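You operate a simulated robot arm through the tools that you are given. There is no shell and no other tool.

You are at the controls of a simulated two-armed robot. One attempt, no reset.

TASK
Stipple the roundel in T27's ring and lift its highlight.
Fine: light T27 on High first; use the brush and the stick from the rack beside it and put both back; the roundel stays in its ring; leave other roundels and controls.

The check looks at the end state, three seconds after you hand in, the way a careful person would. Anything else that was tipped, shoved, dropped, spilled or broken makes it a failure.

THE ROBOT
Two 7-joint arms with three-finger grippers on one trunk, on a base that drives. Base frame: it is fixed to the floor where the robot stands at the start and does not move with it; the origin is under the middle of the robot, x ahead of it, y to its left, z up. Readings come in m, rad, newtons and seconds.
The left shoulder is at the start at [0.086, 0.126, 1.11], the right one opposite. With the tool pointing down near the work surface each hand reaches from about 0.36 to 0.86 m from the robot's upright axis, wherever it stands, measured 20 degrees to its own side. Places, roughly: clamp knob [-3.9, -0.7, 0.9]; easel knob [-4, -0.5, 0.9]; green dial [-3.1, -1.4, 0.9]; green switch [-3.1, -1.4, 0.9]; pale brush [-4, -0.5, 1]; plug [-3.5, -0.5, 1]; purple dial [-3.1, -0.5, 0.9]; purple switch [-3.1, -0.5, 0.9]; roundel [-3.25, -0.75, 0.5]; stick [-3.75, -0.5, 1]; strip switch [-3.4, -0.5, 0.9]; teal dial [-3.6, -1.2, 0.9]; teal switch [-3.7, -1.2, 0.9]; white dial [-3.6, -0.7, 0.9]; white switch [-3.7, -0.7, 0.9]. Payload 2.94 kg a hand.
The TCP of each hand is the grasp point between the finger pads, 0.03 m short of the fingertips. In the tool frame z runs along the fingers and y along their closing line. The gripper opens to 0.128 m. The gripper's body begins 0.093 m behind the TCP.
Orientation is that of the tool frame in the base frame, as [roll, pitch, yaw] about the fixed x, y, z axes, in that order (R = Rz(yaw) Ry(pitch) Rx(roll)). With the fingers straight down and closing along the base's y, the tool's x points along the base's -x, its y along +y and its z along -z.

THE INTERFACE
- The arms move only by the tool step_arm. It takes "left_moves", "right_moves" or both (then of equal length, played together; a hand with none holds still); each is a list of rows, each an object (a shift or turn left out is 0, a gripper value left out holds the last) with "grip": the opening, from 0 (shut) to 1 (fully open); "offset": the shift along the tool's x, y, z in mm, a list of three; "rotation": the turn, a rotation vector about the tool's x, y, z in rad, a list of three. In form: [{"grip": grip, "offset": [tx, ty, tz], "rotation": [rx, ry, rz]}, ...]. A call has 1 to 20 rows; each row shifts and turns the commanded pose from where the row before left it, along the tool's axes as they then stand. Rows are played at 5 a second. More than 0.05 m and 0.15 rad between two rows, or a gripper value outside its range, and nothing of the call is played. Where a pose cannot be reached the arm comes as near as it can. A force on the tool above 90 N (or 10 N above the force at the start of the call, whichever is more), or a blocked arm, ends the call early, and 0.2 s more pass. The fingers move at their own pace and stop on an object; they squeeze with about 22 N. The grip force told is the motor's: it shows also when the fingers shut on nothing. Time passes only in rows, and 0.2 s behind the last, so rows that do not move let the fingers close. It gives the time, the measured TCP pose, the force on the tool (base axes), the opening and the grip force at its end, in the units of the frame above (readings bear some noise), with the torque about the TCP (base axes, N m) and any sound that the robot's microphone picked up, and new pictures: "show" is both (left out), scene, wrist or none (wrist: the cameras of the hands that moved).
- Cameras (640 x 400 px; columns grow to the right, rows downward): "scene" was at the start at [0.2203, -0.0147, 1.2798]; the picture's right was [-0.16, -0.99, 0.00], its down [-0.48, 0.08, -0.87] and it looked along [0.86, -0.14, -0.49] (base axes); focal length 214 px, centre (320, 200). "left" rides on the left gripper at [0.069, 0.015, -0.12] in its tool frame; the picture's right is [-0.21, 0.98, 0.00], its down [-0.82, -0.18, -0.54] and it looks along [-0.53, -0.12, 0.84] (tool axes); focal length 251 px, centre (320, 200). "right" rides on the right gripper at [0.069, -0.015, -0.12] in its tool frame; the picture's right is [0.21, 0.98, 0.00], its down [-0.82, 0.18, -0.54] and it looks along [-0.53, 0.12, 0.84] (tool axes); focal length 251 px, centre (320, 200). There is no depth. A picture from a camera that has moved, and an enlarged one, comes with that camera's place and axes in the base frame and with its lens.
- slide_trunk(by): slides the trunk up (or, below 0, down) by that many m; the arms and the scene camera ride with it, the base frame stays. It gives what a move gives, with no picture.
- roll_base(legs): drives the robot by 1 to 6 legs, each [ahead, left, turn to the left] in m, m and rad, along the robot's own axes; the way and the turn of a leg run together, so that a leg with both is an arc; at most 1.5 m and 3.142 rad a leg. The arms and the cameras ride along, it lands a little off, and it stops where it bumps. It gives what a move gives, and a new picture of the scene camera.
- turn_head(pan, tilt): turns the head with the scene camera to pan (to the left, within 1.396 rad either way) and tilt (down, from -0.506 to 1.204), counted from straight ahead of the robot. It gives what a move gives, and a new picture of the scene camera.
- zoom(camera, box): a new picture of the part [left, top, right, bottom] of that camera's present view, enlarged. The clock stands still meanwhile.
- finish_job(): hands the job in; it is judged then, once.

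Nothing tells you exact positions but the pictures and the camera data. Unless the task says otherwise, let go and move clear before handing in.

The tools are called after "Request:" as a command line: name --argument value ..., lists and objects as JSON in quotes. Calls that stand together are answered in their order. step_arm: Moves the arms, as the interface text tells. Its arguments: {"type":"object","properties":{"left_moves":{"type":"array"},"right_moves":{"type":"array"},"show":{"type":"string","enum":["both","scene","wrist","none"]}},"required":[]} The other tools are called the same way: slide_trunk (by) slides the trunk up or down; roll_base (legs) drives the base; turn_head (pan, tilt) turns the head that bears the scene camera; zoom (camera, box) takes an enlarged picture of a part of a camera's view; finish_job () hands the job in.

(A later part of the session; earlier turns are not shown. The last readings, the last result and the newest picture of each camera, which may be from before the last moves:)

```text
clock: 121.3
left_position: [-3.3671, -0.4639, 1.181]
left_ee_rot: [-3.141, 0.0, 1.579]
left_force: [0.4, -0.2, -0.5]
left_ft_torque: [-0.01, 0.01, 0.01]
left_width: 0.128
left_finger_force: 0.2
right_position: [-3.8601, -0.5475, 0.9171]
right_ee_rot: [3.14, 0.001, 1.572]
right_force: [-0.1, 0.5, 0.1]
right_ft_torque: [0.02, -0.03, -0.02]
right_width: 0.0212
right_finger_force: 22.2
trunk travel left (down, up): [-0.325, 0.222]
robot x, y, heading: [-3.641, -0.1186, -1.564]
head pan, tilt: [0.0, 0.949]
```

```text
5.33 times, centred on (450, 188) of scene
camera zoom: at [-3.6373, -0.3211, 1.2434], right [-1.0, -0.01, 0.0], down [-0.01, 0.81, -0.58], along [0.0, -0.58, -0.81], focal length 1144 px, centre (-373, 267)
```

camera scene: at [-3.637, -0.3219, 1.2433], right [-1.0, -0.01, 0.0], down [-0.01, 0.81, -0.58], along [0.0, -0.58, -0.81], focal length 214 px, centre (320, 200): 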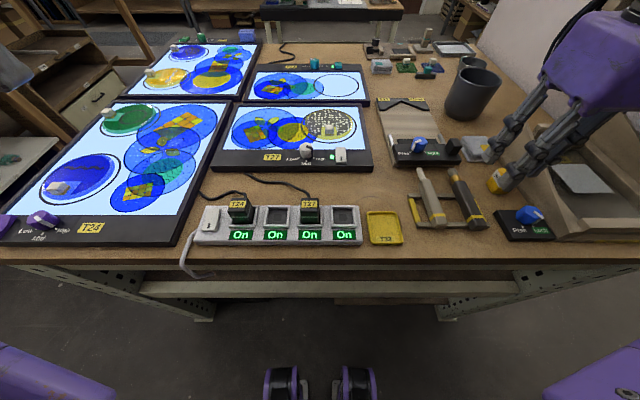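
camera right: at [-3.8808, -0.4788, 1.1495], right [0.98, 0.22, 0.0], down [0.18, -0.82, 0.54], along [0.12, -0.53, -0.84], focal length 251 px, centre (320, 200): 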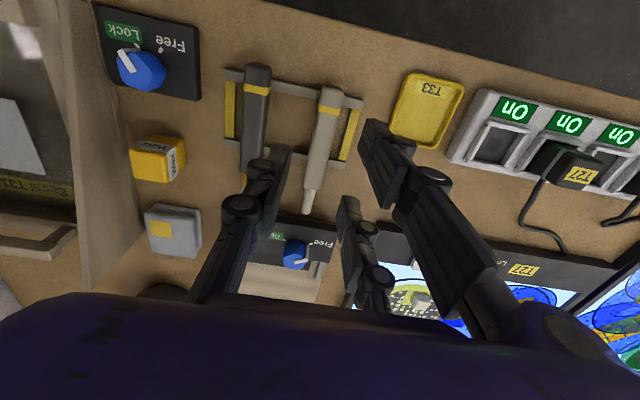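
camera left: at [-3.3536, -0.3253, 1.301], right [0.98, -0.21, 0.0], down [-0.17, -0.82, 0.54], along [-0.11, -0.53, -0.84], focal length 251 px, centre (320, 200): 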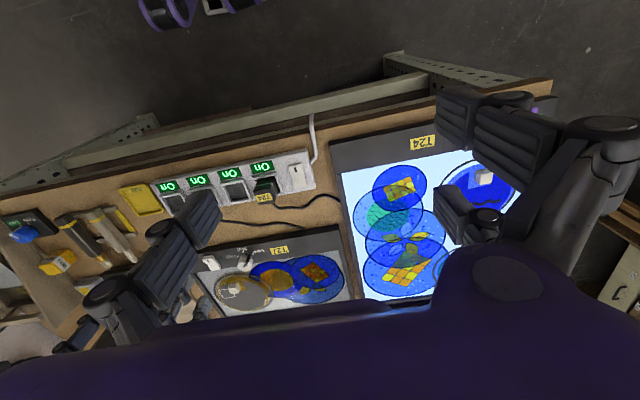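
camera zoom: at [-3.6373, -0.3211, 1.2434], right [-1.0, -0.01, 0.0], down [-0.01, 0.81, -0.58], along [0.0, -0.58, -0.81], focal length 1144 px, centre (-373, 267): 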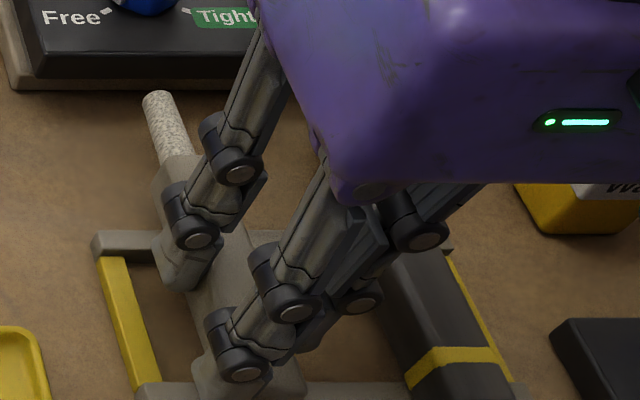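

The stick is gripped at TCP (−3.860, −0.5475, 0.917). I lift and carry it over to T27, tilting the tip down as before.

Request:
step_arm --right_moves '[{"offset": [0, 0, -10]}, {"offset": [0, 0, -40]}, {"offset": [0, 0, -45]}, {"offset": [0, 0, -40]}, {"offset": [0, 45, -12]}, {"offset": [0, 45, -12]}, {"offset": [0, 45, -11]}, {"offset": [0, 31, 0]}, {"rotation": [0, 0.131, 0]}, {"rotation": [0, 0.131, 0]}, {"rotation": [0, 0.131, 0]}, {"rotation": [0, 0.131, 0]}, {}]' --show "both"

Request:
zoom --camera "right" --box '[220, 200, 380, 300]'

Request:
zoom --camera "scene" --box '[400, 150, 520, 225]'

```text
clock: 124.1
left_position: [-3.3665, -0.4638, 1.1819]
left_ee_rot: [3.141, 0.0, 1.578]
left_force: [0.9, 0.5, 0.7]
left_ft_torque: [-0.01, 0.03, 0.04]
left_width: 0.1277
left_finger_force: 0.0
right_position: [-3.6927, -0.5464, 1.0892]
right_ee_rot: [3.139, -0.525, 1.572]
right_force: [0.1, -0.3, -0.9]
right_ft_torque: [-0.01, 0.02, 0.03]
right_width: 0.0213
right_finger_force: 22.0
trunk travel left (down, up): [-0.325, 0.222]
robot x, y, heading: [-3.6418, -0.1177, -1.564]
head pan, tilt: [0.0, 0.949]
camera scene: at [-3.6373, -0.3207, 1.2435], right [-1.0, -0.01, 0.0], down [-0.01, 0.81, -0.58], along [0.0, -0.58, -0.81], focal length 214 px, centre (320, 200)
camera right: at [-3.7079, -0.5475, 1.2274], right [0.98, 0.19, 0.11], down [0.18, -0.98, 0.06], along [0.12, -0.03, -0.99], focal length 251 px, centre (320, 200)
```

scene: 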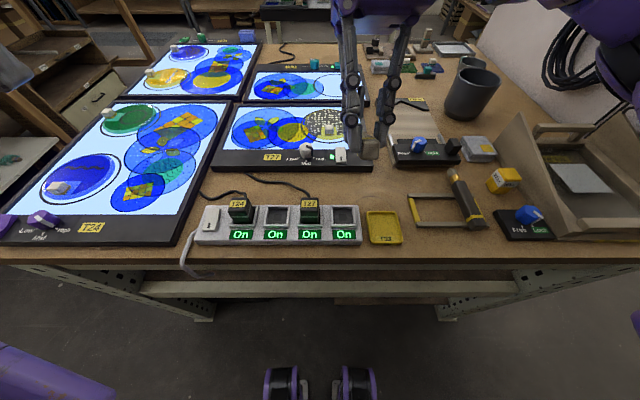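
right: 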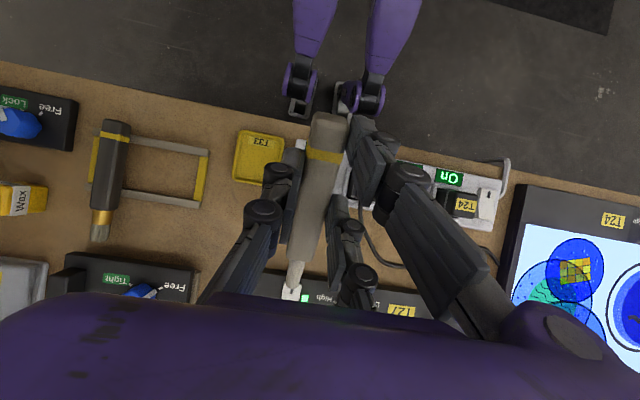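

```text
4.00 times, centred on (300, 250) of right
camera zoom: at [-3.7079, -0.5475, 1.2274], right [0.98, 0.19, 0.11], down [0.18, -0.98, 0.06], along [0.12, -0.03, -0.99], focal length 1006 px, centre (400, 0)
```

zoom: 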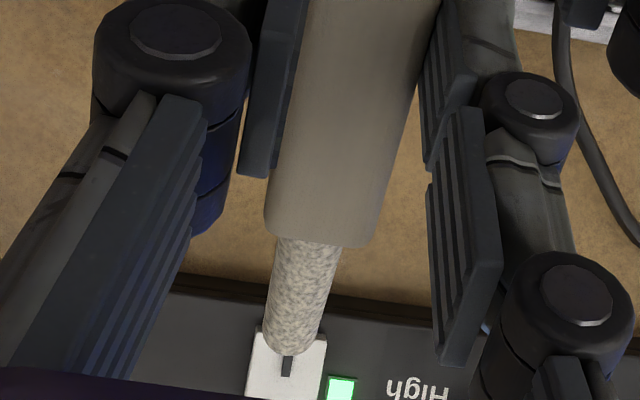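

```text
5.33 times, centred on (460, 188) of scene
camera zoom: at [-3.6373, -0.3207, 1.2435], right [-1.0, -0.01, 0.0], down [-0.01, 0.81, -0.58], along [0.0, -0.58, -0.81], focal length 1144 px, centre (-427, 267)
```

zoom: 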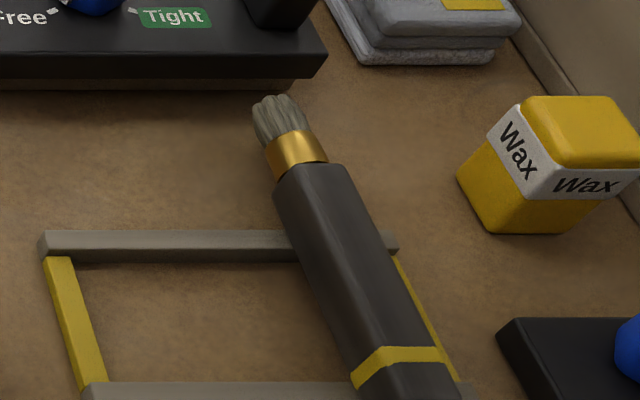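

The stick tip is at tool (−112, 1, 20) mm. I move it to above the highlight box centre (−3.692, −0.802).

Request:
step_arm --right_moves '[{"offset": [-45.1, 0, -6.1]}, {"offset": [-45.1, 0, -6.1]}, {"offset": [-45.1, 0, -6.1]}, {"offset": [-45.1, 0, -6.1]}, {}]' --show "none"

Request:
zoom --camera "scene" --box '[270, 80, 390, 155]'

Request:
zoom --camera "right" --box '[220, 200, 380, 300]'

```text
clock: 125.3
left_position: [-3.367, -0.4627, 1.1815]
left_ee_rot: [-3.14, 0.002, 1.577]
left_force: [0.7, 0.2, -0.5]
left_ft_torque: [-0.01, 0.02, 0.01]
left_width: 0.1281
left_finger_force: 0.0
right_position: [-3.6941, -0.7153, 1.0174]
right_ee_rot: [3.14, -0.523, 1.573]
right_force: [0.4, 0.6, 0.0]
right_ft_torque: [0.0, -0.02, -0.02]
right_width: 0.0212
right_finger_force: 21.9
trunk travel left (down, up): [-0.325, 0.222]
robot x, y, heading: [-3.6421, -0.1184, -1.562]
head pan, tilt: [0.0, 0.949]
```

```text
5.33 times, centred on (330, 118) of scene
camera zoom: at [-3.6378, -0.3203, 1.2436], right [-1.0, -0.01, 0.0], down [-0.01, 0.81, -0.58], along [0.0, -0.58, -0.81], focal length 1144 px, centre (267, 640)
```

zoom: 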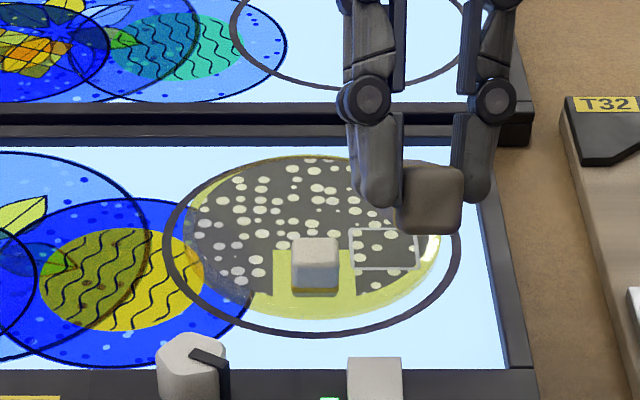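

```text
4.00 times, centred on (300, 250) of right
camera zoom: at [-3.7083, -0.7167, 1.1565], right [0.98, 0.19, 0.11], down [0.18, -0.98, 0.06], along [0.12, -0.04, -0.99], focal length 1006 px, centre (400, 0)
```

zoom: 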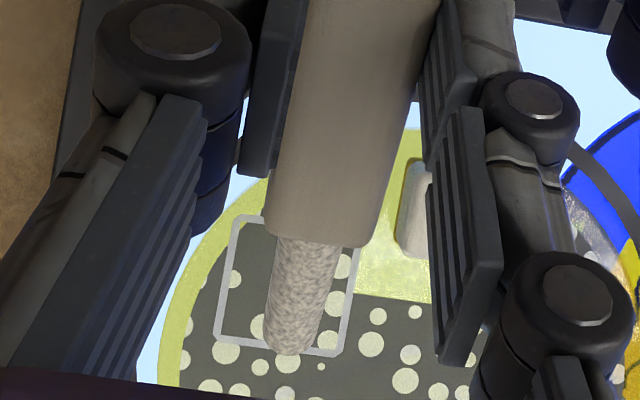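

The ray geometry confirms the tip will land at the box centre. I lower to just above contact, then in 2 mm steps.

Request:
step_arm --right_moves '[{"offset": [-8.2, 0, 14.3]}, {"offset": [-7.5, 0, 13]}, {}]' --show "none"

Request:
step_arm --right_moves '[{"offset": [-1, 0, 1.73]}, {}]' --show "none"

Request:
step_arm --right_moves '[{"offset": [-1, 0, 1.73]}, {}]' --show "none"

```text
clock: 126.1
left_position: [-3.3669, -0.4645, 1.1823]
left_ee_rot: [3.141, 0.001, 1.577]
left_force: [0.1, 0.3, -0.1]
left_ft_torque: [-0.01, -0.01, 0.01]
left_width: 0.1278
left_finger_force: 0.2
right_position: [-3.6924, -0.7148, 0.9849]
right_ee_rot: [3.14, -0.524, 1.573]
right_force: [0.0, 0.0, 1.8]
right_ft_torque: [-0.25, 0.04, -0.04]
right_width: 0.0217
right_finger_force: 22.0
trunk travel left (down, up): [-0.325, 0.222]
robot x, y, heading: [-3.6353, -0.1166, -1.564]
head pan, tilt: [0.0, 0.949]
```

```text
clock: 126.7
left_position: [-3.3665, -0.4638, 1.1821]
left_ee_rot: [3.141, 0.002, 1.577]
left_force: [-0.5, 0.5, 0.8]
left_ft_torque: [-0.01, 0.02, -0.03]
left_width: 0.1282
left_finger_force: 0.1
right_position: [-3.6919, -0.7145, 0.9848]
right_ee_rot: [3.14, -0.523, 1.575]
right_force: [-0.3, -0.6, 6.3]
right_ft_torque: [-0.64, -0.01, -0.03]
right_width: 0.0216
right_finger_force: 22.0
trunk travel left (down, up): [-0.325, 0.222]
robot x, y, heading: [-3.6419, -0.1176, -1.565]
head pan, tilt: [0.0, 0.949]
```

```text
clock: 127.3
left_position: [-3.366, -0.4636, 1.1814]
left_ee_rot: [-3.141, 0.003, 1.579]
left_force: [-0.4, 0.8, -0.3]
left_ft_torque: [0.01, 0.03, -0.01]
left_width: 0.1279
left_finger_force: 0.1
right_position: [-3.6921, -0.7131, 0.9836]
right_ee_rot: [3.139, -0.522, 1.574]
right_force: [-0.4, 2.4, 7.5]
right_ft_torque: [-0.51, -0.03, 0.03]
right_width: 0.0215
right_finger_force: 21.4
trunk travel left (down, up): [-0.325, 0.222]
robot x, y, heading: [-3.6375, -0.1158, -1.566]
head pan, tilt: [0.0, 0.949]
```

Contact with about 7 N. I look at the effect.

Request:
zoom --camera "scene" --box '[300, 100, 364, 140]'

Request:
zoom --camera "right" --box '[220, 200, 380, 300]'

```text
10.00 times, centred on (332, 120) of scene
camera zoom: at [-3.6372, -0.3199, 1.2436], right [-1.0, -0.01, 0.0], down [-0.01, 0.81, -0.58], along [0.0, -0.58, -0.81], focal length 2145 px, centre (200, 1000)
```

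zoom: 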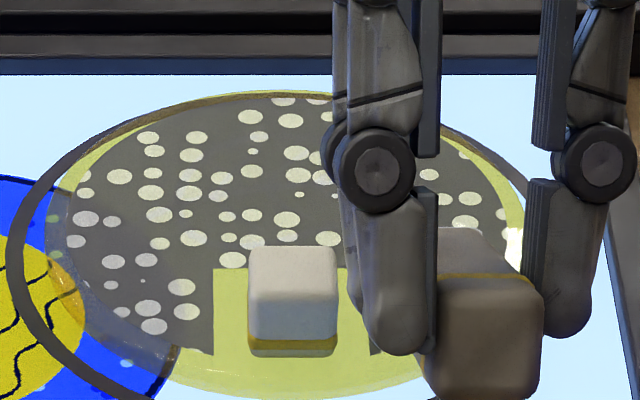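

```text
4.00 times, centred on (300, 250) of right
camera zoom: at [-3.7074, -0.7147, 1.1214], right [0.98, 0.19, 0.11], down [0.18, -0.98, 0.06], along [0.12, -0.04, -0.99], focal length 1006 px, centre (400, 0)
```

zoom: 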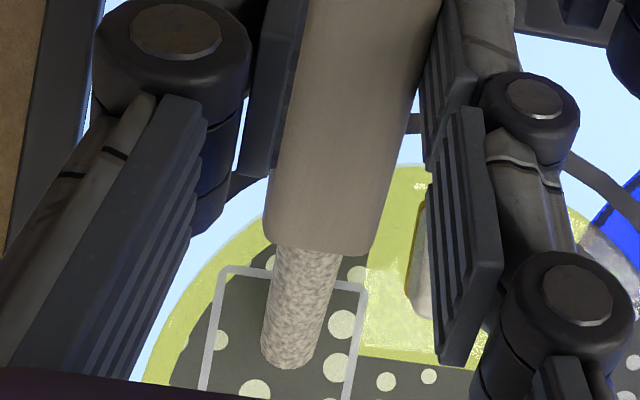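

No visible change from mere touch, so it probably needs rubbing. I ease the pressure slightly and rub gently a few millimetres within the box.

Request:
step_arm --right_moves '[{"offset": [0.5, 0, -0.87]}, {"offset": [0, 4, 0]}, {"offset": [0, -4, 0]}, {"offset": [0, -4, 0]}, {"offset": [0, -3, 0]}, {"offset": [0, 4, 0]}, {"offset": [0, 3, 0]}, {}]' --show "none"

Request:
zoom --camera "right" --box '[220, 200, 380, 300]'

```text
clock: 129.1
left_position: [-3.3665, -0.4637, 1.1812]
left_ee_rot: [-3.14, 0.0, 1.578]
left_force: [0.5, -0.8, -0.6]
left_ft_torque: [0.01, 0.01, 0.03]
left_width: 0.128
left_finger_force: 0.0
right_position: [-3.6927, -0.7144, 0.9839]
right_ee_rot: [3.14, -0.523, 1.572]
right_force: [0.7, -0.2, -0.1]
right_ft_torque: [0.05, -0.02, 0.02]
right_width: 0.0214
right_finger_force: 22.3
trunk travel left (down, up): [-0.325, 0.222]
robot x, y, heading: [-3.6412, -0.1173, -1.564]
head pan, tilt: [0.0, 0.949]
```

```text
4.00 times, centred on (300, 250) of right
camera zoom: at [-3.7079, -0.7152, 1.1225], right [0.98, 0.19, 0.11], down [0.18, -0.98, 0.06], along [0.12, -0.04, -0.99], focal length 1006 px, centre (400, 0)
```

zoom: 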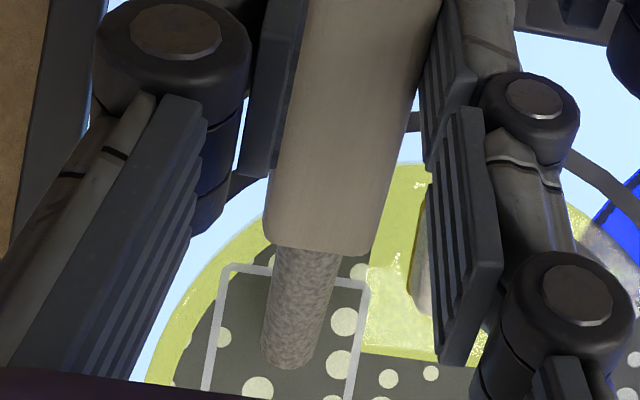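

The contact was lost after the stick shifted slightly; the stick's tip looks darker. I lift and look at the box from the head camera.

Request:
step_arm --right_moves '[{"offset": [10, 0, -17.3]}, {"offset": [12, 0, -21]}, {}]' --show "none"

Request:
zoom --camera "scene" --box '[300, 100, 364, 140]'

Request:
zoom --camera "right" --box '[220, 200, 380, 300]'

```text
clock: 129.9
left_position: [-3.3656, -0.4641, 1.1815]
left_ee_rot: [3.141, -0.001, 1.578]
left_force: [-0.2, -0.2, 1.0]
left_ft_torque: [0.0, 0.0, -0.01]
left_width: 0.1281
left_finger_force: 0.1
right_position: [-3.6941, -0.7159, 1.0275]
right_ee_rot: [3.14, -0.525, 1.572]
right_force: [1.1, -0.3, -1.5]
right_ft_torque: [0.01, 0.0, 0.0]
right_width: 0.0217
right_finger_force: 21.6
trunk travel left (down, up): [-0.325, 0.222]
robot x, y, heading: [-3.6365, -0.1174, -1.563]
head pan, tilt: [0.0, 0.949]
```

```text
10.00 times, centred on (332, 120) of scene
camera zoom: at [-3.6375, -0.3214, 1.2433], right [-1.0, -0.01, 0.0], down [-0.01, 0.81, -0.58], along [0.0, -0.58, -0.81], focal length 2145 px, centre (200, 1000)
```

zoom: 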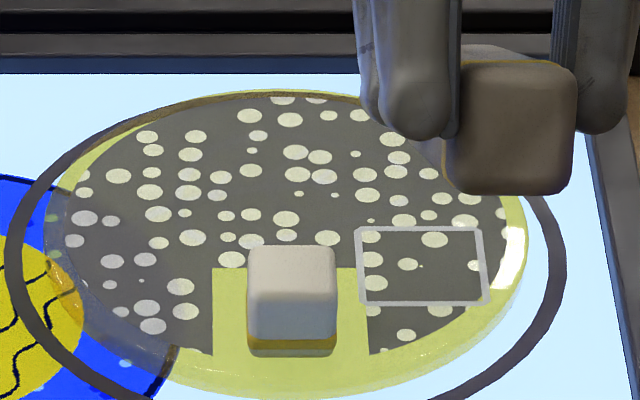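

```text
4.00 times, centred on (300, 250) of right
camera zoom: at [-3.7079, -0.7174, 1.1663], right [0.98, 0.19, 0.11], down [0.18, -0.98, 0.06], along [0.12, -0.04, -0.99], focal length 1006 px, centre (400, 0)
```

zoom: 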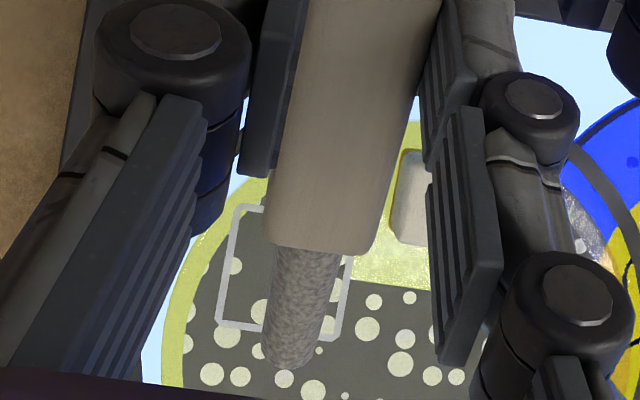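

A tiny spot has appeared in the centre of the box, so the lift grows with rubbing under contact. I go down again to light contact.

Request:
step_arm --right_moves '[{"offset": [-11.5, 0, 20]}, {"offset": [-11.5, 0, 20]}, {}]' --show "none"

Request:
step_arm --right_moves '[{"offset": [-0.5, 0, 0.87]}, {}]' --show "none"

Request:
step_arm --right_moves '[{"offset": [-0.5, 0, 0.87]}, {}]' --show "none"

```text
clock: 130.7
left_position: [-3.366, -0.4634, 1.182]
left_ee_rot: [3.141, 0.001, 1.577]
left_force: [0.0, 0.3, 0.8]
left_ft_torque: [0.01, 0.01, 0.02]
left_width: 0.128
left_finger_force: 0.1
right_position: [-3.6933, -0.7158, 0.9799]
right_ee_rot: [3.139, -0.524, 1.573]
right_force: [-0.7, 0.3, 2.5]
right_ft_torque: [-0.31, 0.02, 0.0]
right_width: 0.0213
right_finger_force: 22.3
trunk travel left (down, up): [-0.325, 0.222]
robot x, y, heading: [-3.6378, -0.116, -1.565]
head pan, tilt: [0.0, 0.949]
```

```text
clock: 131.3
left_position: [-3.3662, -0.463, 1.1819]
left_ee_rot: [-3.141, 0.001, 1.576]
left_force: [0.0, -0.7, -0.1]
left_ft_torque: [0.0, -0.03, 0.03]
left_width: 0.1281
left_finger_force: 0.0
right_position: [-3.6933, -0.7144, 0.9798]
right_ee_rot: [3.14, -0.523, 1.573]
right_force: [-0.8, -2.0, 6.0]
right_ft_torque: [-0.66, 0.04, -0.04]
right_width: 0.0217
right_finger_force: 22.4
trunk travel left (down, up): [-0.325, 0.222]
robot x, y, heading: [-3.64, -0.1157, -1.56]
head pan, tilt: [0.0, 0.949]
```

```text
clock: 131.9
left_position: [-3.3668, -0.4633, 1.182]
left_ee_rot: [-3.141, 0.002, 1.578]
left_force: [0.3, 0.3, 0.3]
left_ft_torque: [0.02, -0.03, 0.03]
left_width: 0.128
left_finger_force: 0.1
right_position: [-3.6944, -0.7154, 0.9787]
right_ee_rot: [-3.141, -0.522, 1.572]
right_force: [-0.6, 1.5, 5.8]
right_ft_torque: [-0.44, 0.09, -0.12]
right_width: 0.0217
right_finger_force: 21.9
trunk travel left (down, up): [-0.325, 0.222]
robot x, y, heading: [-3.6361, -0.1192, -1.563]
head pan, tilt: [0.0, 0.949]
```

Contact ≈6 N. I rub side to side by ±7 mm with a very slight downward creep to keep contact.

Request:
step_arm --right_moves '[{"offset": [0, 4, 0]}, {"offset": [-0.05, 3, 0.09]}, {"offset": [-0.05, -4, 0.09]}, {"offset": [0, -4, 0]}, {"offset": [-0.05, -4, 0.09]}, {"offset": [0, -3, 0]}, {"offset": [-0.05, 4, 0.09]}, {"offset": [0, 4, 0]}, {}]' --show "none"

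Request:
zoom --camera "right" --box '[220, 200, 380, 300]'

Request:
zoom --camera "scene" --box '[300, 100, 364, 140]'

```text
clock: 133.9
left_position: [-3.3664, -0.4638, 1.1815]
left_ee_rot: [3.142, 0.0, 1.578]
left_force: [-1.0, -1.2, 0.1]
left_ft_torque: [-0.03, 0.03, 0.01]
left_width: 0.1278
left_finger_force: 0.1
right_position: [-3.6923, -0.7133, 0.9788]
right_ee_rot: [3.141, -0.522, 1.571]
right_force: [-0.8, 0.0, 1.4]
right_ft_torque: [-0.2, 0.03, -0.02]
right_width: 0.0219
right_finger_force: 21.6
trunk travel left (down, up): [-0.325, 0.222]
robot x, y, heading: [-3.642, -0.1193, -1.568]
head pan, tilt: [0.0, 0.949]
```

```text
4.00 times, centred on (300, 250) of right
camera zoom: at [-3.708, -0.7155, 1.1178], right [0.98, 0.19, 0.11], down [0.18, -0.98, 0.06], along [0.12, -0.04, -0.99], focal length 1006 px, centre (400, 0)
```

zoom: 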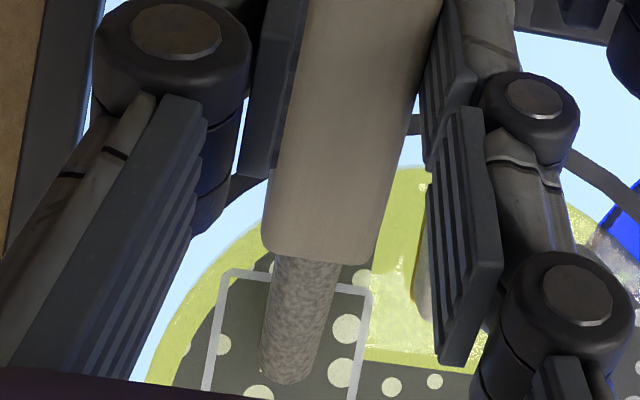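

```text
10.00 times, centred on (332, 120) of scene
camera zoom: at [-3.6374, -0.3208, 1.2434], right [-1.0, -0.01, 0.0], down [-0.01, 0.81, -0.58], along [0.0, -0.58, -0.81], focal length 2145 px, centre (200, 1000)
```

zoom: 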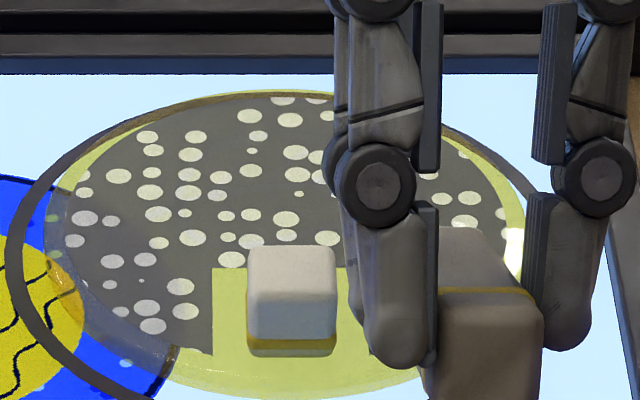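

Contact is still light. I press 0.7 mm more and rub longer, also in y.

Request:
step_arm --right_moves '[{"offset": [-0.4, 0, 0.7]}, {"offset": [0, 5, 0]}, {"offset": [0, 4, 0]}, {"offset": [3.5, -4.5, 2]}, {"offset": [0, -4.5, 0]}, {"offset": [0, -4.5, 0]}, {"offset": [0, -4.5, 0]}, {"offset": [-3.6, 4.5, -2]}, {"offset": [-0.1, 4.5, 0.17]}, {"offset": [-3.5, 4.5, -2]}, {"offset": [0, 4.5, 0]}, {"offset": [-0.1, -4.5, 0.17]}, {"offset": [0, -4.5, 0]}, {"offset": [0, -4.5, 0]}, {"offset": [0, -4.5, 0]}, {"offset": [3.5, 4.5, 2]}, {"offset": [0, 4.5, 0]}, {}]' --show "none"

Request:
zoom --camera "right" --box '[220, 200, 380, 300]'

```text
clock: 137.7
left_position: [-3.3658, -0.4641, 1.181]
left_ee_rot: [-3.14, 0.0, 1.577]
left_force: [0.9, 0.2, -0.6]
left_ft_torque: [0.01, 0.02, -0.01]
left_width: 0.128
left_finger_force: 0.1
right_position: [-3.6921, -0.7144, 0.9775]
right_ee_rot: [-3.14, -0.526, 1.572]
right_force: [0.3, -0.7, -0.2]
right_ft_torque: [-0.04, -0.01, -0.01]
right_width: 0.0216
right_finger_force: 21.7
trunk travel left (down, up): [-0.325, 0.222]
robot x, y, heading: [-3.6397, -0.1183, -1.564]
head pan, tilt: [0.0, 0.949]
```

```text
4.00 times, centred on (300, 250) of right
camera zoom: at [-3.7078, -0.7155, 1.1165], right [0.98, 0.19, 0.11], down [0.18, -0.98, 0.06], along [0.12, -0.04, -0.99], focal length 1006 px, centre (400, 0)
```

zoom: 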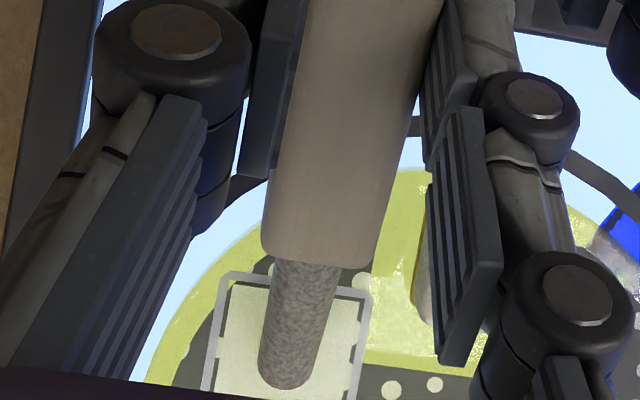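

The box interior has turned bright — the highlight is lifting. I raise the stick and inspect.

Request:
step_arm --right_moves '[{"offset": [10, 0, -17.3]}, {"offset": [15, 0, -26]}, {}]' --show "none"

Request:
zoom --camera "scene" --box '[300, 100, 364, 140]'

Request:
zoom --camera "right" --box '[220, 200, 380, 300]'

```text
clock: 138.5
left_position: [-3.367, -0.464, 1.1814]
left_ee_rot: [3.141, 0.0, 1.579]
left_force: [0.3, 0.2, 0.0]
left_ft_torque: [0.02, -0.02, 0.04]
left_width: 0.1279
left_finger_force: 0.1
right_position: [-3.6922, -0.7148, 1.0276]
right_ee_rot: [3.139, -0.525, 1.575]
right_force: [-0.2, 1.0, -0.8]
right_ft_torque: [-0.02, 0.04, -0.02]
right_width: 0.0215
right_finger_force: 22.2
trunk travel left (down, up): [-0.325, 0.222]
robot x, y, heading: [-3.64, -0.1183, -1.568]
head pan, tilt: [0.0, 0.949]
```

```text
10.00 times, centred on (332, 120) of scene
camera zoom: at [-3.6375, -0.3215, 1.2433], right [-1.0, -0.01, 0.0], down [-0.01, 0.81, -0.58], along [0.0, -0.58, -0.81], focal length 2145 px, centre (200, 1000)
```

zoom: 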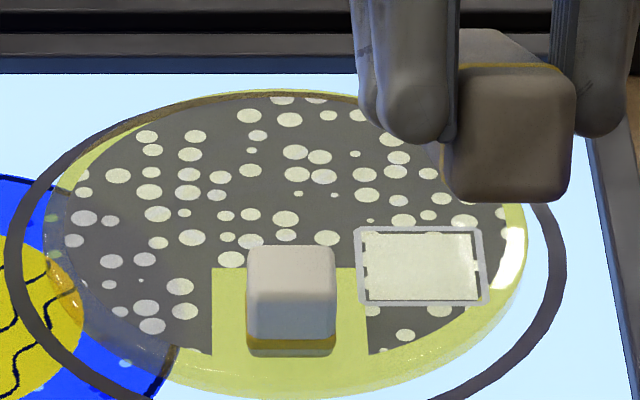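

```text
4.00 times, centred on (300, 250) of right
camera zoom: at [-3.7074, -0.716, 1.1665], right [0.98, 0.19, 0.11], down [0.18, -0.98, 0.06], along [0.12, -0.04, -0.99], focal length 1006 px, centre (400, 0)
```

zoom: 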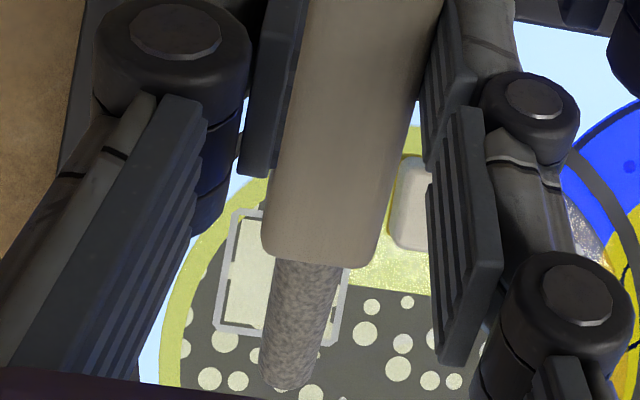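

The highlight box is bright and the roundel still sits concentric in its ring. I zoom in more to judge whether it is fully lifted.

Request:
zoom --camera "scene" --box '[332, 117, 354, 133]'

Request:
zoom --camera "scene" --box '[210, 95, 380, 201]'

```text
16.00 times, centred on (343, 125) of scene
camera zoom: at [-3.6375, -0.3215, 1.2433], right [-1.0, -0.01, 0.0], down [-0.01, 0.81, -0.58], along [0.0, -0.58, -0.81], focal length 3432 px, centre (-48, 1400)
```

zoom: 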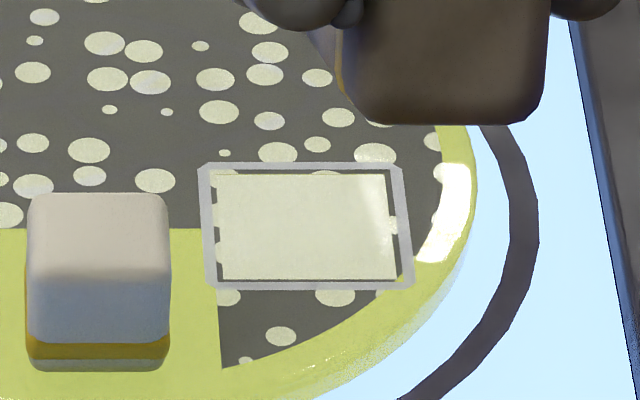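

```text
3.76 times, centred on (295, 148) of scene
camera zoom: at [-3.6375, -0.3215, 1.2433], right [-1.0, -0.01, 0.0], down [-0.01, 0.81, -0.58], along [0.0, -0.58, -0.81], focal length 807 px, centre (414, 396)
```

zoom: 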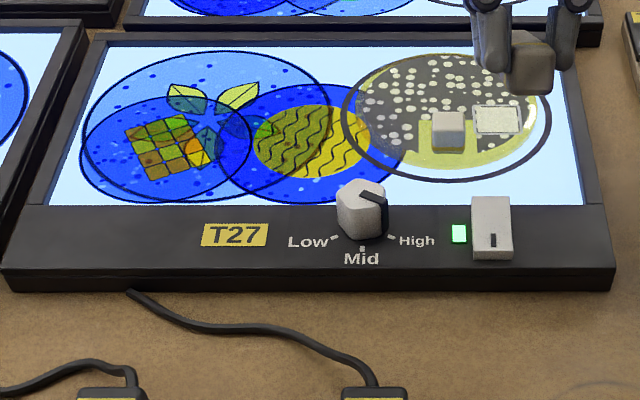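

It looks cleanly lifted. To be sure it is complete, I give one more brief light rub and compare.

Request:
step_arm --right_moves '[{"offset": [-12.5, 0, 21.6]}, {"offset": [-12.5, 0, 21.6]}, {"offset": [-0.5, 0, 0.87]}, {"offset": [-0.5, 0, 0.87]}, {}]' --show "none"

```text
clock: 139.7
left_position: [-3.3669, -0.4639, 1.1823]
left_ee_rot: [-3.141, 0.001, 1.577]
left_force: [-1.1, 0.2, -0.2]
left_ft_torque: [0.01, 0.01, -0.01]
left_width: 0.1279
left_finger_force: 0.2
right_position: [-3.6929, -0.7156, 0.9761]
right_ee_rot: [3.141, -0.523, 1.574]
right_force: [-1.7, 1.0, 5.8]
right_ft_torque: [-0.6, 0.04, -0.08]
right_width: 0.0216
right_finger_force: 21.4
trunk travel left (down, up): [-0.325, 0.222]
robot x, y, heading: [-3.6413, -0.1182, -1.564]
head pan, tilt: [0.0, 0.949]
```

Request:
step_arm --right_moves '[{"offset": [0, 5, 0]}, {"offset": [0, 4, 0]}, {"offset": [3.5, -4.5, 2]}, {"offset": [0, -4.5, 0]}, {"offset": [-0.1, -4.5, 0.17]}, {"offset": [0, -4.5, 0]}, {"offset": [-3.6, 4.5, -2]}, {"offset": [-0.1, 4.5, 0.17]}, {"offset": [0, 0, 0]}, {"offset": [10, 0, -17.3]}, {"offset": [15, 0, -26]}, {}]' --show "none"

Request:
zoom --camera "scene" --box '[332, 117, 354, 133]'

Request:
zoom --camera "scene" --box '[300, 100, 364, 140]'

```text
clock: 142.3
left_position: [-3.3675, -0.4642, 1.181]
left_ee_rot: [3.14, 0.0, 1.578]
left_force: [0.4, -0.1, 0.1]
left_ft_torque: [0.05, -0.03, 0.0]
left_width: 0.1276
left_finger_force: 0.0
right_position: [-3.6927, -0.7165, 1.0253]
right_ee_rot: [3.14, -0.525, 1.573]
right_force: [0.5, 0.0, -0.7]
right_ft_torque: [0.02, -0.01, 0.02]
right_width: 0.0216
right_finger_force: 22.1
trunk travel left (down, up): [-0.325, 0.222]
robot x, y, heading: [-3.6388, -0.1186, -1.564]
head pan, tilt: [0.0, 0.949]
```

```text
16.00 times, centred on (343, 125) of scene
camera zoom: at [-3.6375, -0.3216, 1.2433], right [-1.0, -0.01, 0.0], down [-0.01, 0.81, -0.58], along [0.0, -0.58, -0.81], focal length 3432 px, centre (-48, 1400)
```

zoom: 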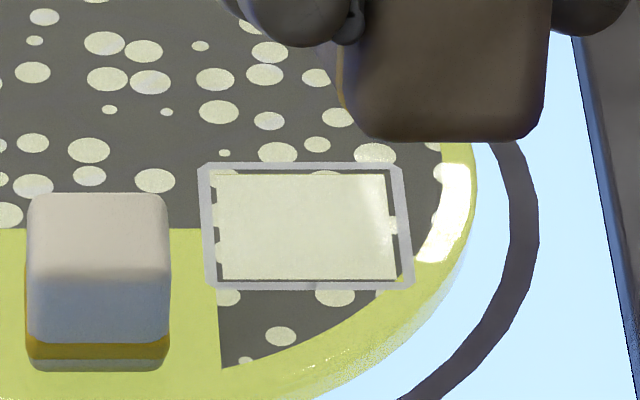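

```text
10.00 times, centred on (332, 120) of scene
camera zoom: at [-3.6375, -0.3216, 1.2433], right [-1.0, -0.01, 0.0], down [-0.01, 0.81, -0.58], along [0.0, -0.58, -0.81], focal length 2145 px, centre (200, 1000)
```

zoom: 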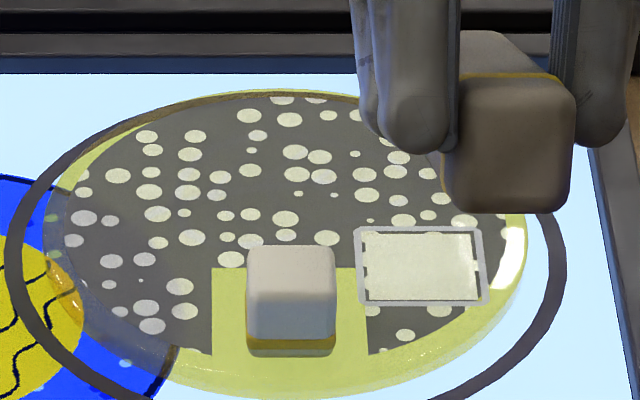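

Unchanged, so the highlight is fully lifted. Now I take the stick back: rise, level out, and move over its slot.

Request:
step_arm --right_moves '[{"offset": [16.2, 0, -28.1]}, {"offset": [16.2, 0, -28.1]}, {"rotation": [0, -0.12, 0]}, {"rotation": [0, -0.12, 0]}, {"rotation": [0, -0.12, 0]}, {"rotation": [0, -0.114, 0]}, {"offset": [42, 0, 2.1]}, {"offset": [42, 0, 2.1]}, {"offset": [42, 0, 2.1]}, {"offset": [42, 0, 2.1]}, {"offset": [0, -41.85, 0]}, {"offset": [0, -41.85, 0]}, {"offset": [0, -41.85, 0]}, {"offset": [0, -41.85, 0]}, {}]' --show "wrist"

Request:
zoom --camera "right" --box '[200, 60, 440, 210]'

Request:
zoom --camera "scene" --box '[390, 130, 550, 230]'

```text
clock: 145.5
left_position: [-3.3657, -0.4641, 1.1808]
left_ee_rot: [-3.139, 0.001, 1.577]
left_force: [-0.6, 1.0, -0.7]
left_ft_torque: [-0.03, 0.02, -0.01]
left_width: 0.1281
left_finger_force: 0.1
right_position: [-3.8595, -0.5469, 1.0924]
right_ee_rot: [3.141, -0.052, 1.573]
right_force: [0.5, -0.6, -0.8]
right_ft_torque: [0.03, 0.04, 0.02]
right_width: 0.0214
right_finger_force: 22.4
trunk travel left (down, up): [-0.325, 0.222]
robot x, y, heading: [-3.6387, -0.1194, -1.563]
head pan, tilt: [0.0, 0.949]
camera right: at [-3.8738, -0.4851, 1.2158], right [0.98, 0.22, 0.01], down [0.18, -0.85, 0.5], along [0.12, -0.48, -0.87], focal length 251 px, centre (320, 200)
```

right: 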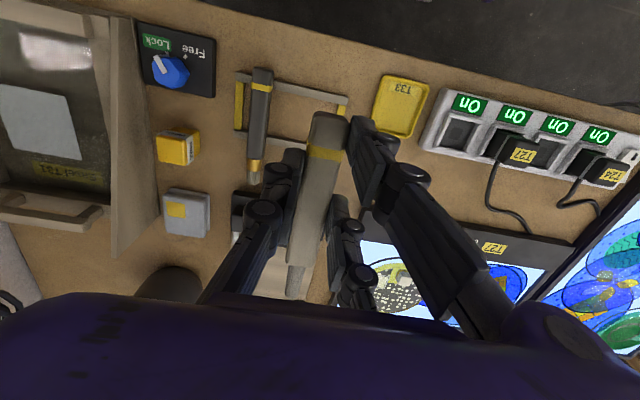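

```text
2.67 times, centred on (320, 135) of right
camera zoom: at [-3.8738, -0.4851, 1.2158], right [0.98, 0.22, 0.01], down [0.18, -0.85, 0.5], along [0.12, -0.48, -0.87], focal length 670 px, centre (320, 373)
```

zoom: 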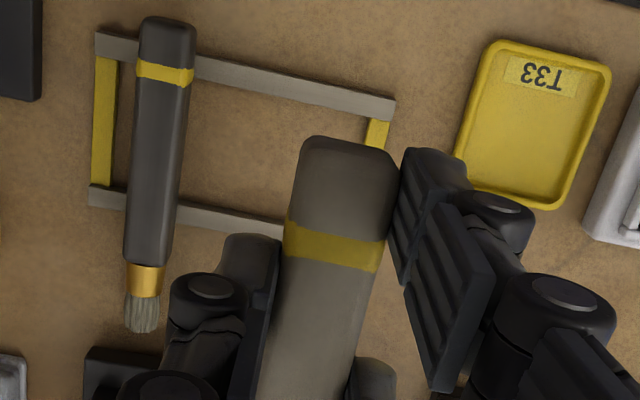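

```text
4.00 times, centred on (470, 180) of scene
camera zoom: at [-3.6363, -0.3216, 1.2433], right [-1.0, -0.01, 0.0], down [-0.01, 0.81, -0.58], along [0.0, -0.58, -0.81], focal length 858 px, centre (-280, 280)
```

zoom: 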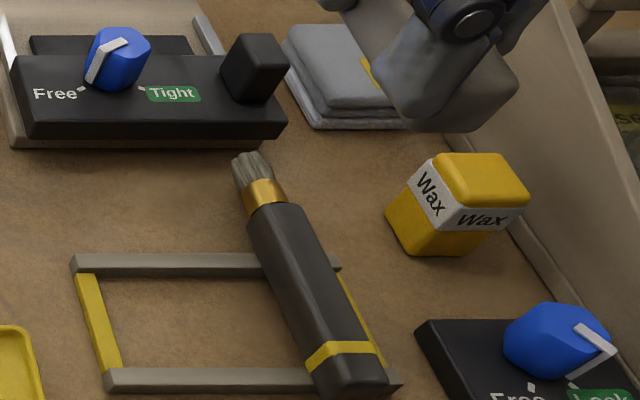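

The rack is undisturbed. I descend to about 1 cm above the bars.

Request:
step_arm --right_moves '[{"offset": [-2, 0, 40]}, {"offset": [-2, 0, 40]}, {"offset": [-2, 0, 40]}, {"offset": [-2, 0, 36]}, {}]' --show "none"

Request:
zoom --camera "scene" --box '[390, 150, 510, 225]'

Request:
zoom --camera "right" --box '[200, 60, 440, 210]'

```text
clock: 146.7
left_position: [-3.3664, -0.4645, 1.1812]
left_ee_rot: [-3.142, 0.001, 1.579]
left_force: [-0.5, -0.2, 0.1]
left_ft_torque: [0.04, 0.03, -0.03]
left_width: 0.1281
left_finger_force: 0.1
right_position: [-3.8605, -0.5487, 0.9353]
right_ee_rot: [3.138, -0.048, 1.574]
right_force: [-0.2, -1.0, -1.8]
right_ft_torque: [-0.01, 0.02, 0.03]
right_width: 0.0215
right_finger_force: 22.0
trunk travel left (down, up): [-0.325, 0.222]
robot x, y, heading: [-3.6388, -0.1211, -1.564]
head pan, tilt: [0.0, 0.949]
```

```text
5.33 times, centred on (450, 188) of scene
camera zoom: at [-3.6371, -0.3209, 1.2435], right [-1.0, -0.01, 0.0], down [-0.01, 0.81, -0.58], along [0.0, -0.58, -0.81], focal length 1144 px, centre (-373, 267)
```

zoom: 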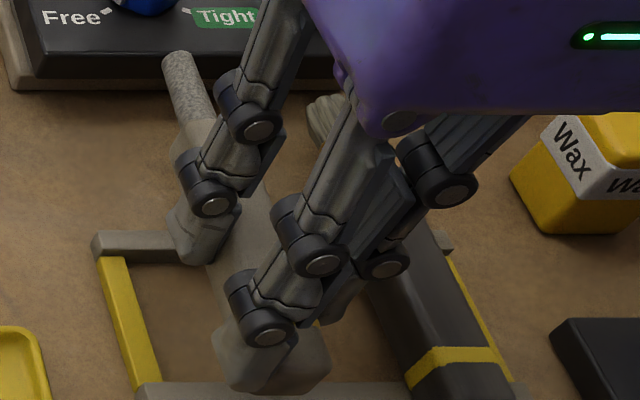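

```text
2.67 times, centred on (320, 135) of right
camera zoom: at [-3.8748, -0.4859, 1.0597], right [0.98, 0.22, 0.01], down [0.18, -0.85, 0.5], along [0.12, -0.49, -0.87], focal length 670 px, centre (320, 373)
```

zoom: 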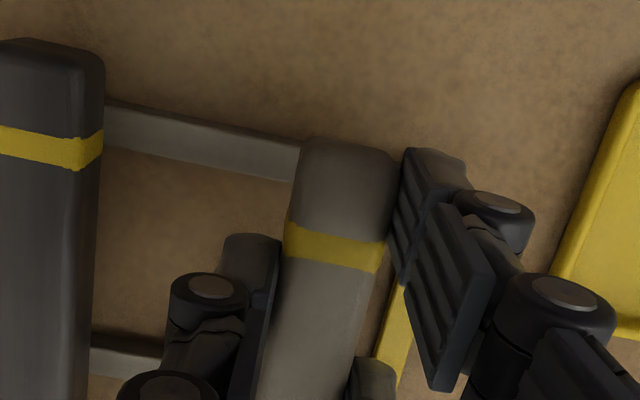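

Aligned with the slot. I lower in small steps until it rests.

Request:
step_arm --right_moves '[{"offset": [-0.3, 0, 6]}, {"offset": [-0.2, 0, 5]}, {}]' --show "none"

Request:
step_arm --right_moves '[{"offset": [-0.1, 0, 2]}, {}]' --show "none"

Request:
step_arm --right_moves '[{"offset": [-0.1, 0, 2]}, {}]' --show "none"

```text
clock: 147.5
left_position: [-3.3644, -0.4643, 1.1807]
left_ee_rot: [-3.141, 0.001, 1.579]
left_force: [0.3, 0.7, 0.0]
left_ft_torque: [0.03, 0.02, -0.03]
left_width: 0.1281
left_finger_force: 0.1
right_position: [-3.8605, -0.5473, 0.9245]
right_ee_rot: [3.141, -0.05, 1.573]
right_force: [0.5, -0.5, -0.6]
right_ft_torque: [0.0, 0.04, -0.04]
right_width: 0.0216
right_finger_force: 22.0
trunk travel left (down, up): [-0.325, 0.222]
robot x, y, heading: [-3.6406, -0.1178, -1.563]
head pan, tilt: [0.0, 0.949]
```

```text
clock: 148.1
left_position: [-3.3662, -0.4638, 1.181]
left_ee_rot: [3.141, 0.001, 1.578]
left_force: [0.8, -0.4, 0.0]
left_ft_torque: [0.0, 0.02, 0.03]
left_width: 0.128
left_finger_force: 0.2
right_position: [-3.861, -0.5487, 0.9227]
right_ee_rot: [3.14, -0.051, 1.572]
right_force: [0.0, 0.1, -1.3]
right_ft_torque: [0.02, 0.0, -0.03]
right_width: 0.0214
right_finger_force: 22.2
trunk travel left (down, up): [-0.325, 0.222]
robot x, y, heading: [-3.6385, -0.1171, -1.564]
head pan, tilt: [0.0, 0.949]
```

```text
clock: 148.7
left_position: [-3.3658, -0.4639, 1.1822]
left_ee_rot: [-3.142, 0.0, 1.577]
left_force: [0.2, -0.1, 0.1]
left_ft_torque: [-0.02, 0.04, -0.05]
left_width: 0.1277
left_finger_force: 0.1
right_position: [-3.8615, -0.5493, 0.9201]
right_ee_rot: [3.141, -0.05, 1.574]
right_force: [-1.3, -0.2, -1.4]
right_ft_torque: [0.01, 0.03, -0.01]
right_width: 0.0215
right_finger_force: 22.5
trunk travel left (down, up): [-0.325, 0.222]
robot x, y, heading: [-3.6417, -0.1179, -1.565]
head pan, tilt: [0.0, 0.949]
```

Request:
step_arm --right_moves '[{"offset": [-0.1, 0, 1.5]}, {}]' --show "none"

Request:
step_arm --right_moves '[{"offset": [-0.1, 0, 1.2]}, {}]' --show "none"

```text
clock: 149.3
left_position: [-3.3668, -0.4631, 1.1818]
left_ee_rot: [-3.14, -0.002, 1.578]
left_force: [0.2, -0.4, 0.7]
left_ft_torque: [-0.01, -0.01, -0.03]
left_width: 0.1279
left_finger_force: 0.1
right_position: [-3.8607, -0.5485, 0.9183]
right_ee_rot: [-3.141, -0.051, 1.573]
right_force: [-0.7, 0.6, 1.6]
right_ft_torque: [0.09, 0.0, 0.02]
right_width: 0.0217
right_finger_force: 22.1
trunk travel left (down, up): [-0.325, 0.222]
robot x, y, heading: [-3.6377, -0.1155, -1.564]
head pan, tilt: [0.0, 0.949]
```

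```text
clock: 149.9
left_position: [-3.367, -0.4633, 1.1804]
left_ee_rot: [3.141, 0.002, 1.578]
left_force: [0.1, -0.1, -0.7]
left_ft_torque: [-0.02, 0.01, 0.02]
left_width: 0.128
left_finger_force: 0.1
right_position: [-3.8608, -0.5481, 0.9175]
right_ee_rot: [-3.139, -0.046, 1.573]
right_force: [-3.3, -4.0, 15.8]
right_ft_torque: [0.33, 0.09, 0.1]
right_width: 0.0217
right_finger_force: 22.1
trunk travel left (down, up): [-0.325, 0.222]
robot x, y, heading: [-3.6393, -0.1209, -1.564]
head pan, tilt: [0.0, 0.949]
```

It rests on the bars. I open gently and lift straight up.

Request:
step_arm --right_moves '[{"offset": [0, 0, -1]}, {"grip": 0.18}, {"grip": 0.25}, {"grip": 0.3}, {}]' --show "none"

Request:
zoom --camera "right" --box '[200, 60, 440, 210]'

Request:
zoom --camera "scene" --box '[390, 150, 510, 225]'

```text
clock: 151.1
left_position: [-3.3668, -0.4635, 1.1807]
left_ee_rot: [3.141, 0.001, 1.577]
left_force: [-0.2, 0.7, -0.6]
left_ft_torque: [-0.01, 0.01, -0.03]
left_width: 0.1282
left_finger_force: 0.0
right_position: [-3.8613, -0.5476, 0.9183]
right_ee_rot: [-3.141, -0.051, 1.572]
right_force: [0.2, -0.6, 0.3]
right_ft_torque: [-0.03, -0.02, -0.02]
right_width: 0.0384
right_finger_force: 0.0
trunk travel left (down, up): [-0.325, 0.222]
robot x, y, heading: [-3.6403, -0.1236, -1.562]
head pan, tilt: [0.0, 0.949]
```

```text
2.67 times, centred on (320, 135) of right
camera zoom: at [-3.8756, -0.4852, 1.0418], right [0.98, 0.22, 0.01], down [0.18, -0.85, 0.5], along [0.12, -0.48, -0.87], focal length 670 px, centre (320, 373)
```

zoom: 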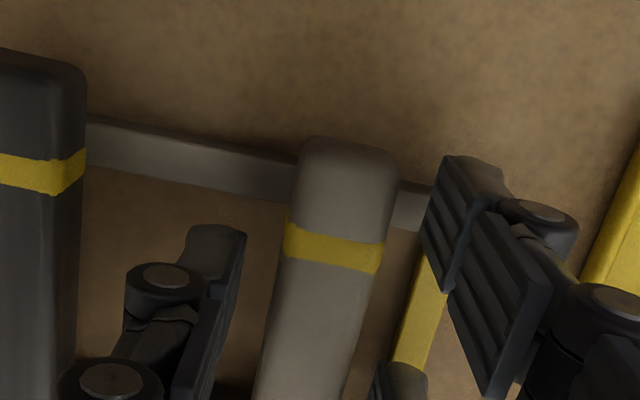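

```text
5.33 times, centred on (450, 188) of scene
camera zoom: at [-3.6373, -0.321, 1.2434], right [-1.0, -0.01, 0.0], down [-0.01, 0.81, -0.58], along [0.0, -0.58, -0.81], focal length 1144 px, centre (-373, 267)
```

zoom: 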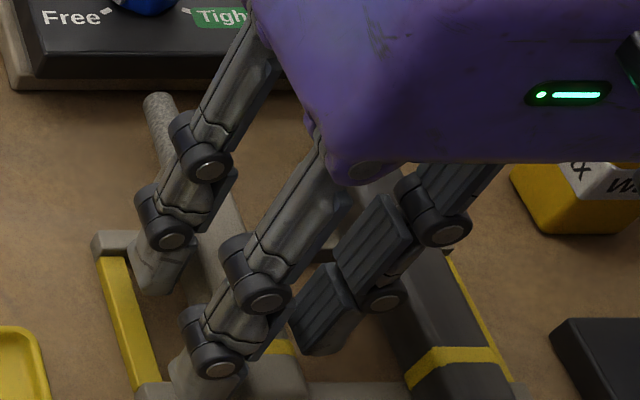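

Request:
step_arm --right_moves '[{"offset": [0.5, 0, -10]}, {"offset": [1, 0, -20]}, {"offset": [2, 0, -40]}, {"offset": [2, 0, -40]}, {"offset": [2, 0, -40]}, {"offset": [30, 0, -30]}, {"offset": [35, 0, -20]}, {"offset": [35, 0, 0]}, {}]' --show "both"

Request:
zoom --camera "scene" --box '[390, 150, 510, 225]'

Request:
zoom --camera "scene" --box '[190, 60, 510, 260]'

```text
clock: 153.1
left_position: [-3.3661, -0.4645, 1.1816]
left_ee_rot: [-3.141, -0.001, 1.578]
left_force: [-0.1, 0.5, -0.4]
left_ft_torque: [0.0, 0.01, -0.03]
left_width: 0.1283
left_finger_force: 0.0
right_position: [-3.8611, -0.4502, 1.1235]
right_ee_rot: [-3.141, -0.051, 1.573]
right_force: [0.0, 0.5, -0.1]
right_ft_torque: [0.03, 0.03, -0.02]
right_width: 0.0383
right_finger_force: 0.0
trunk travel left (down, up): [-0.325, 0.222]
robot x, y, heading: [-3.6383, -0.1186, -1.565]
head pan, tilt: [0.0, 0.949]
camera scene: at [-3.6372, -0.3215, 1.2433], right [-1.0, -0.01, 0.0], down [-0.01, 0.81, -0.58], along [0.0, -0.58, -0.81], focal length 214 px, centre (320, 200)
camera right: at [-3.8754, -0.388, 1.2464], right [0.98, 0.22, 0.01], down [0.18, -0.85, 0.5], along [0.12, -0.48, -0.87], focal length 251 px, centre (320, 200)
```

scene: 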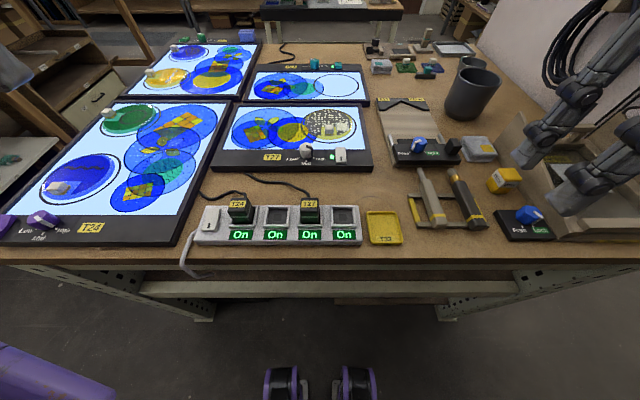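
right: 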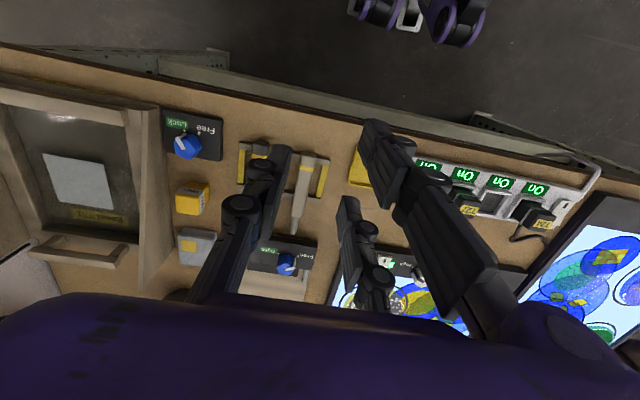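

```text
5.33 times, centred on (450, 188) of scene
camera zoom: at [-3.6372, -0.3215, 1.2433], right [-1.0, -0.01, 0.0], down [-0.01, 0.81, -0.58], along [0.0, -0.58, -0.81], focal length 1144 px, centre (-373, 267)
```

zoom: 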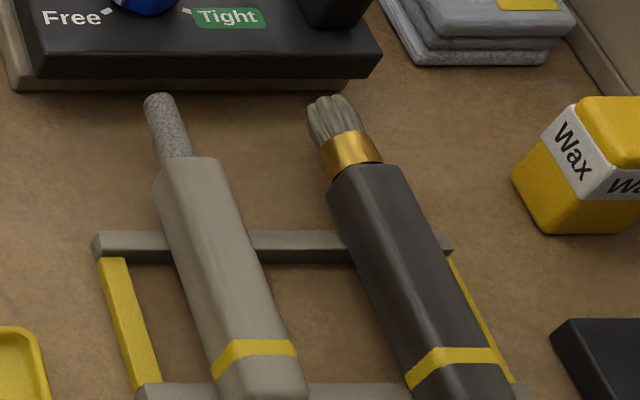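

```text
2.00 times, centred on (350, 160) of scene
camera zoom: at [-3.6372, -0.3215, 1.2433], right [-1.0, -0.01, 0.0], down [-0.01, 0.81, -0.58], along [0.0, -0.58, -0.81], focal length 429 px, centre (260, 280)
```

zoom: 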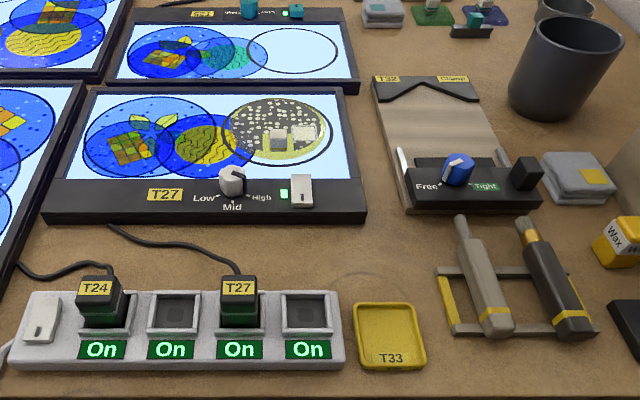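

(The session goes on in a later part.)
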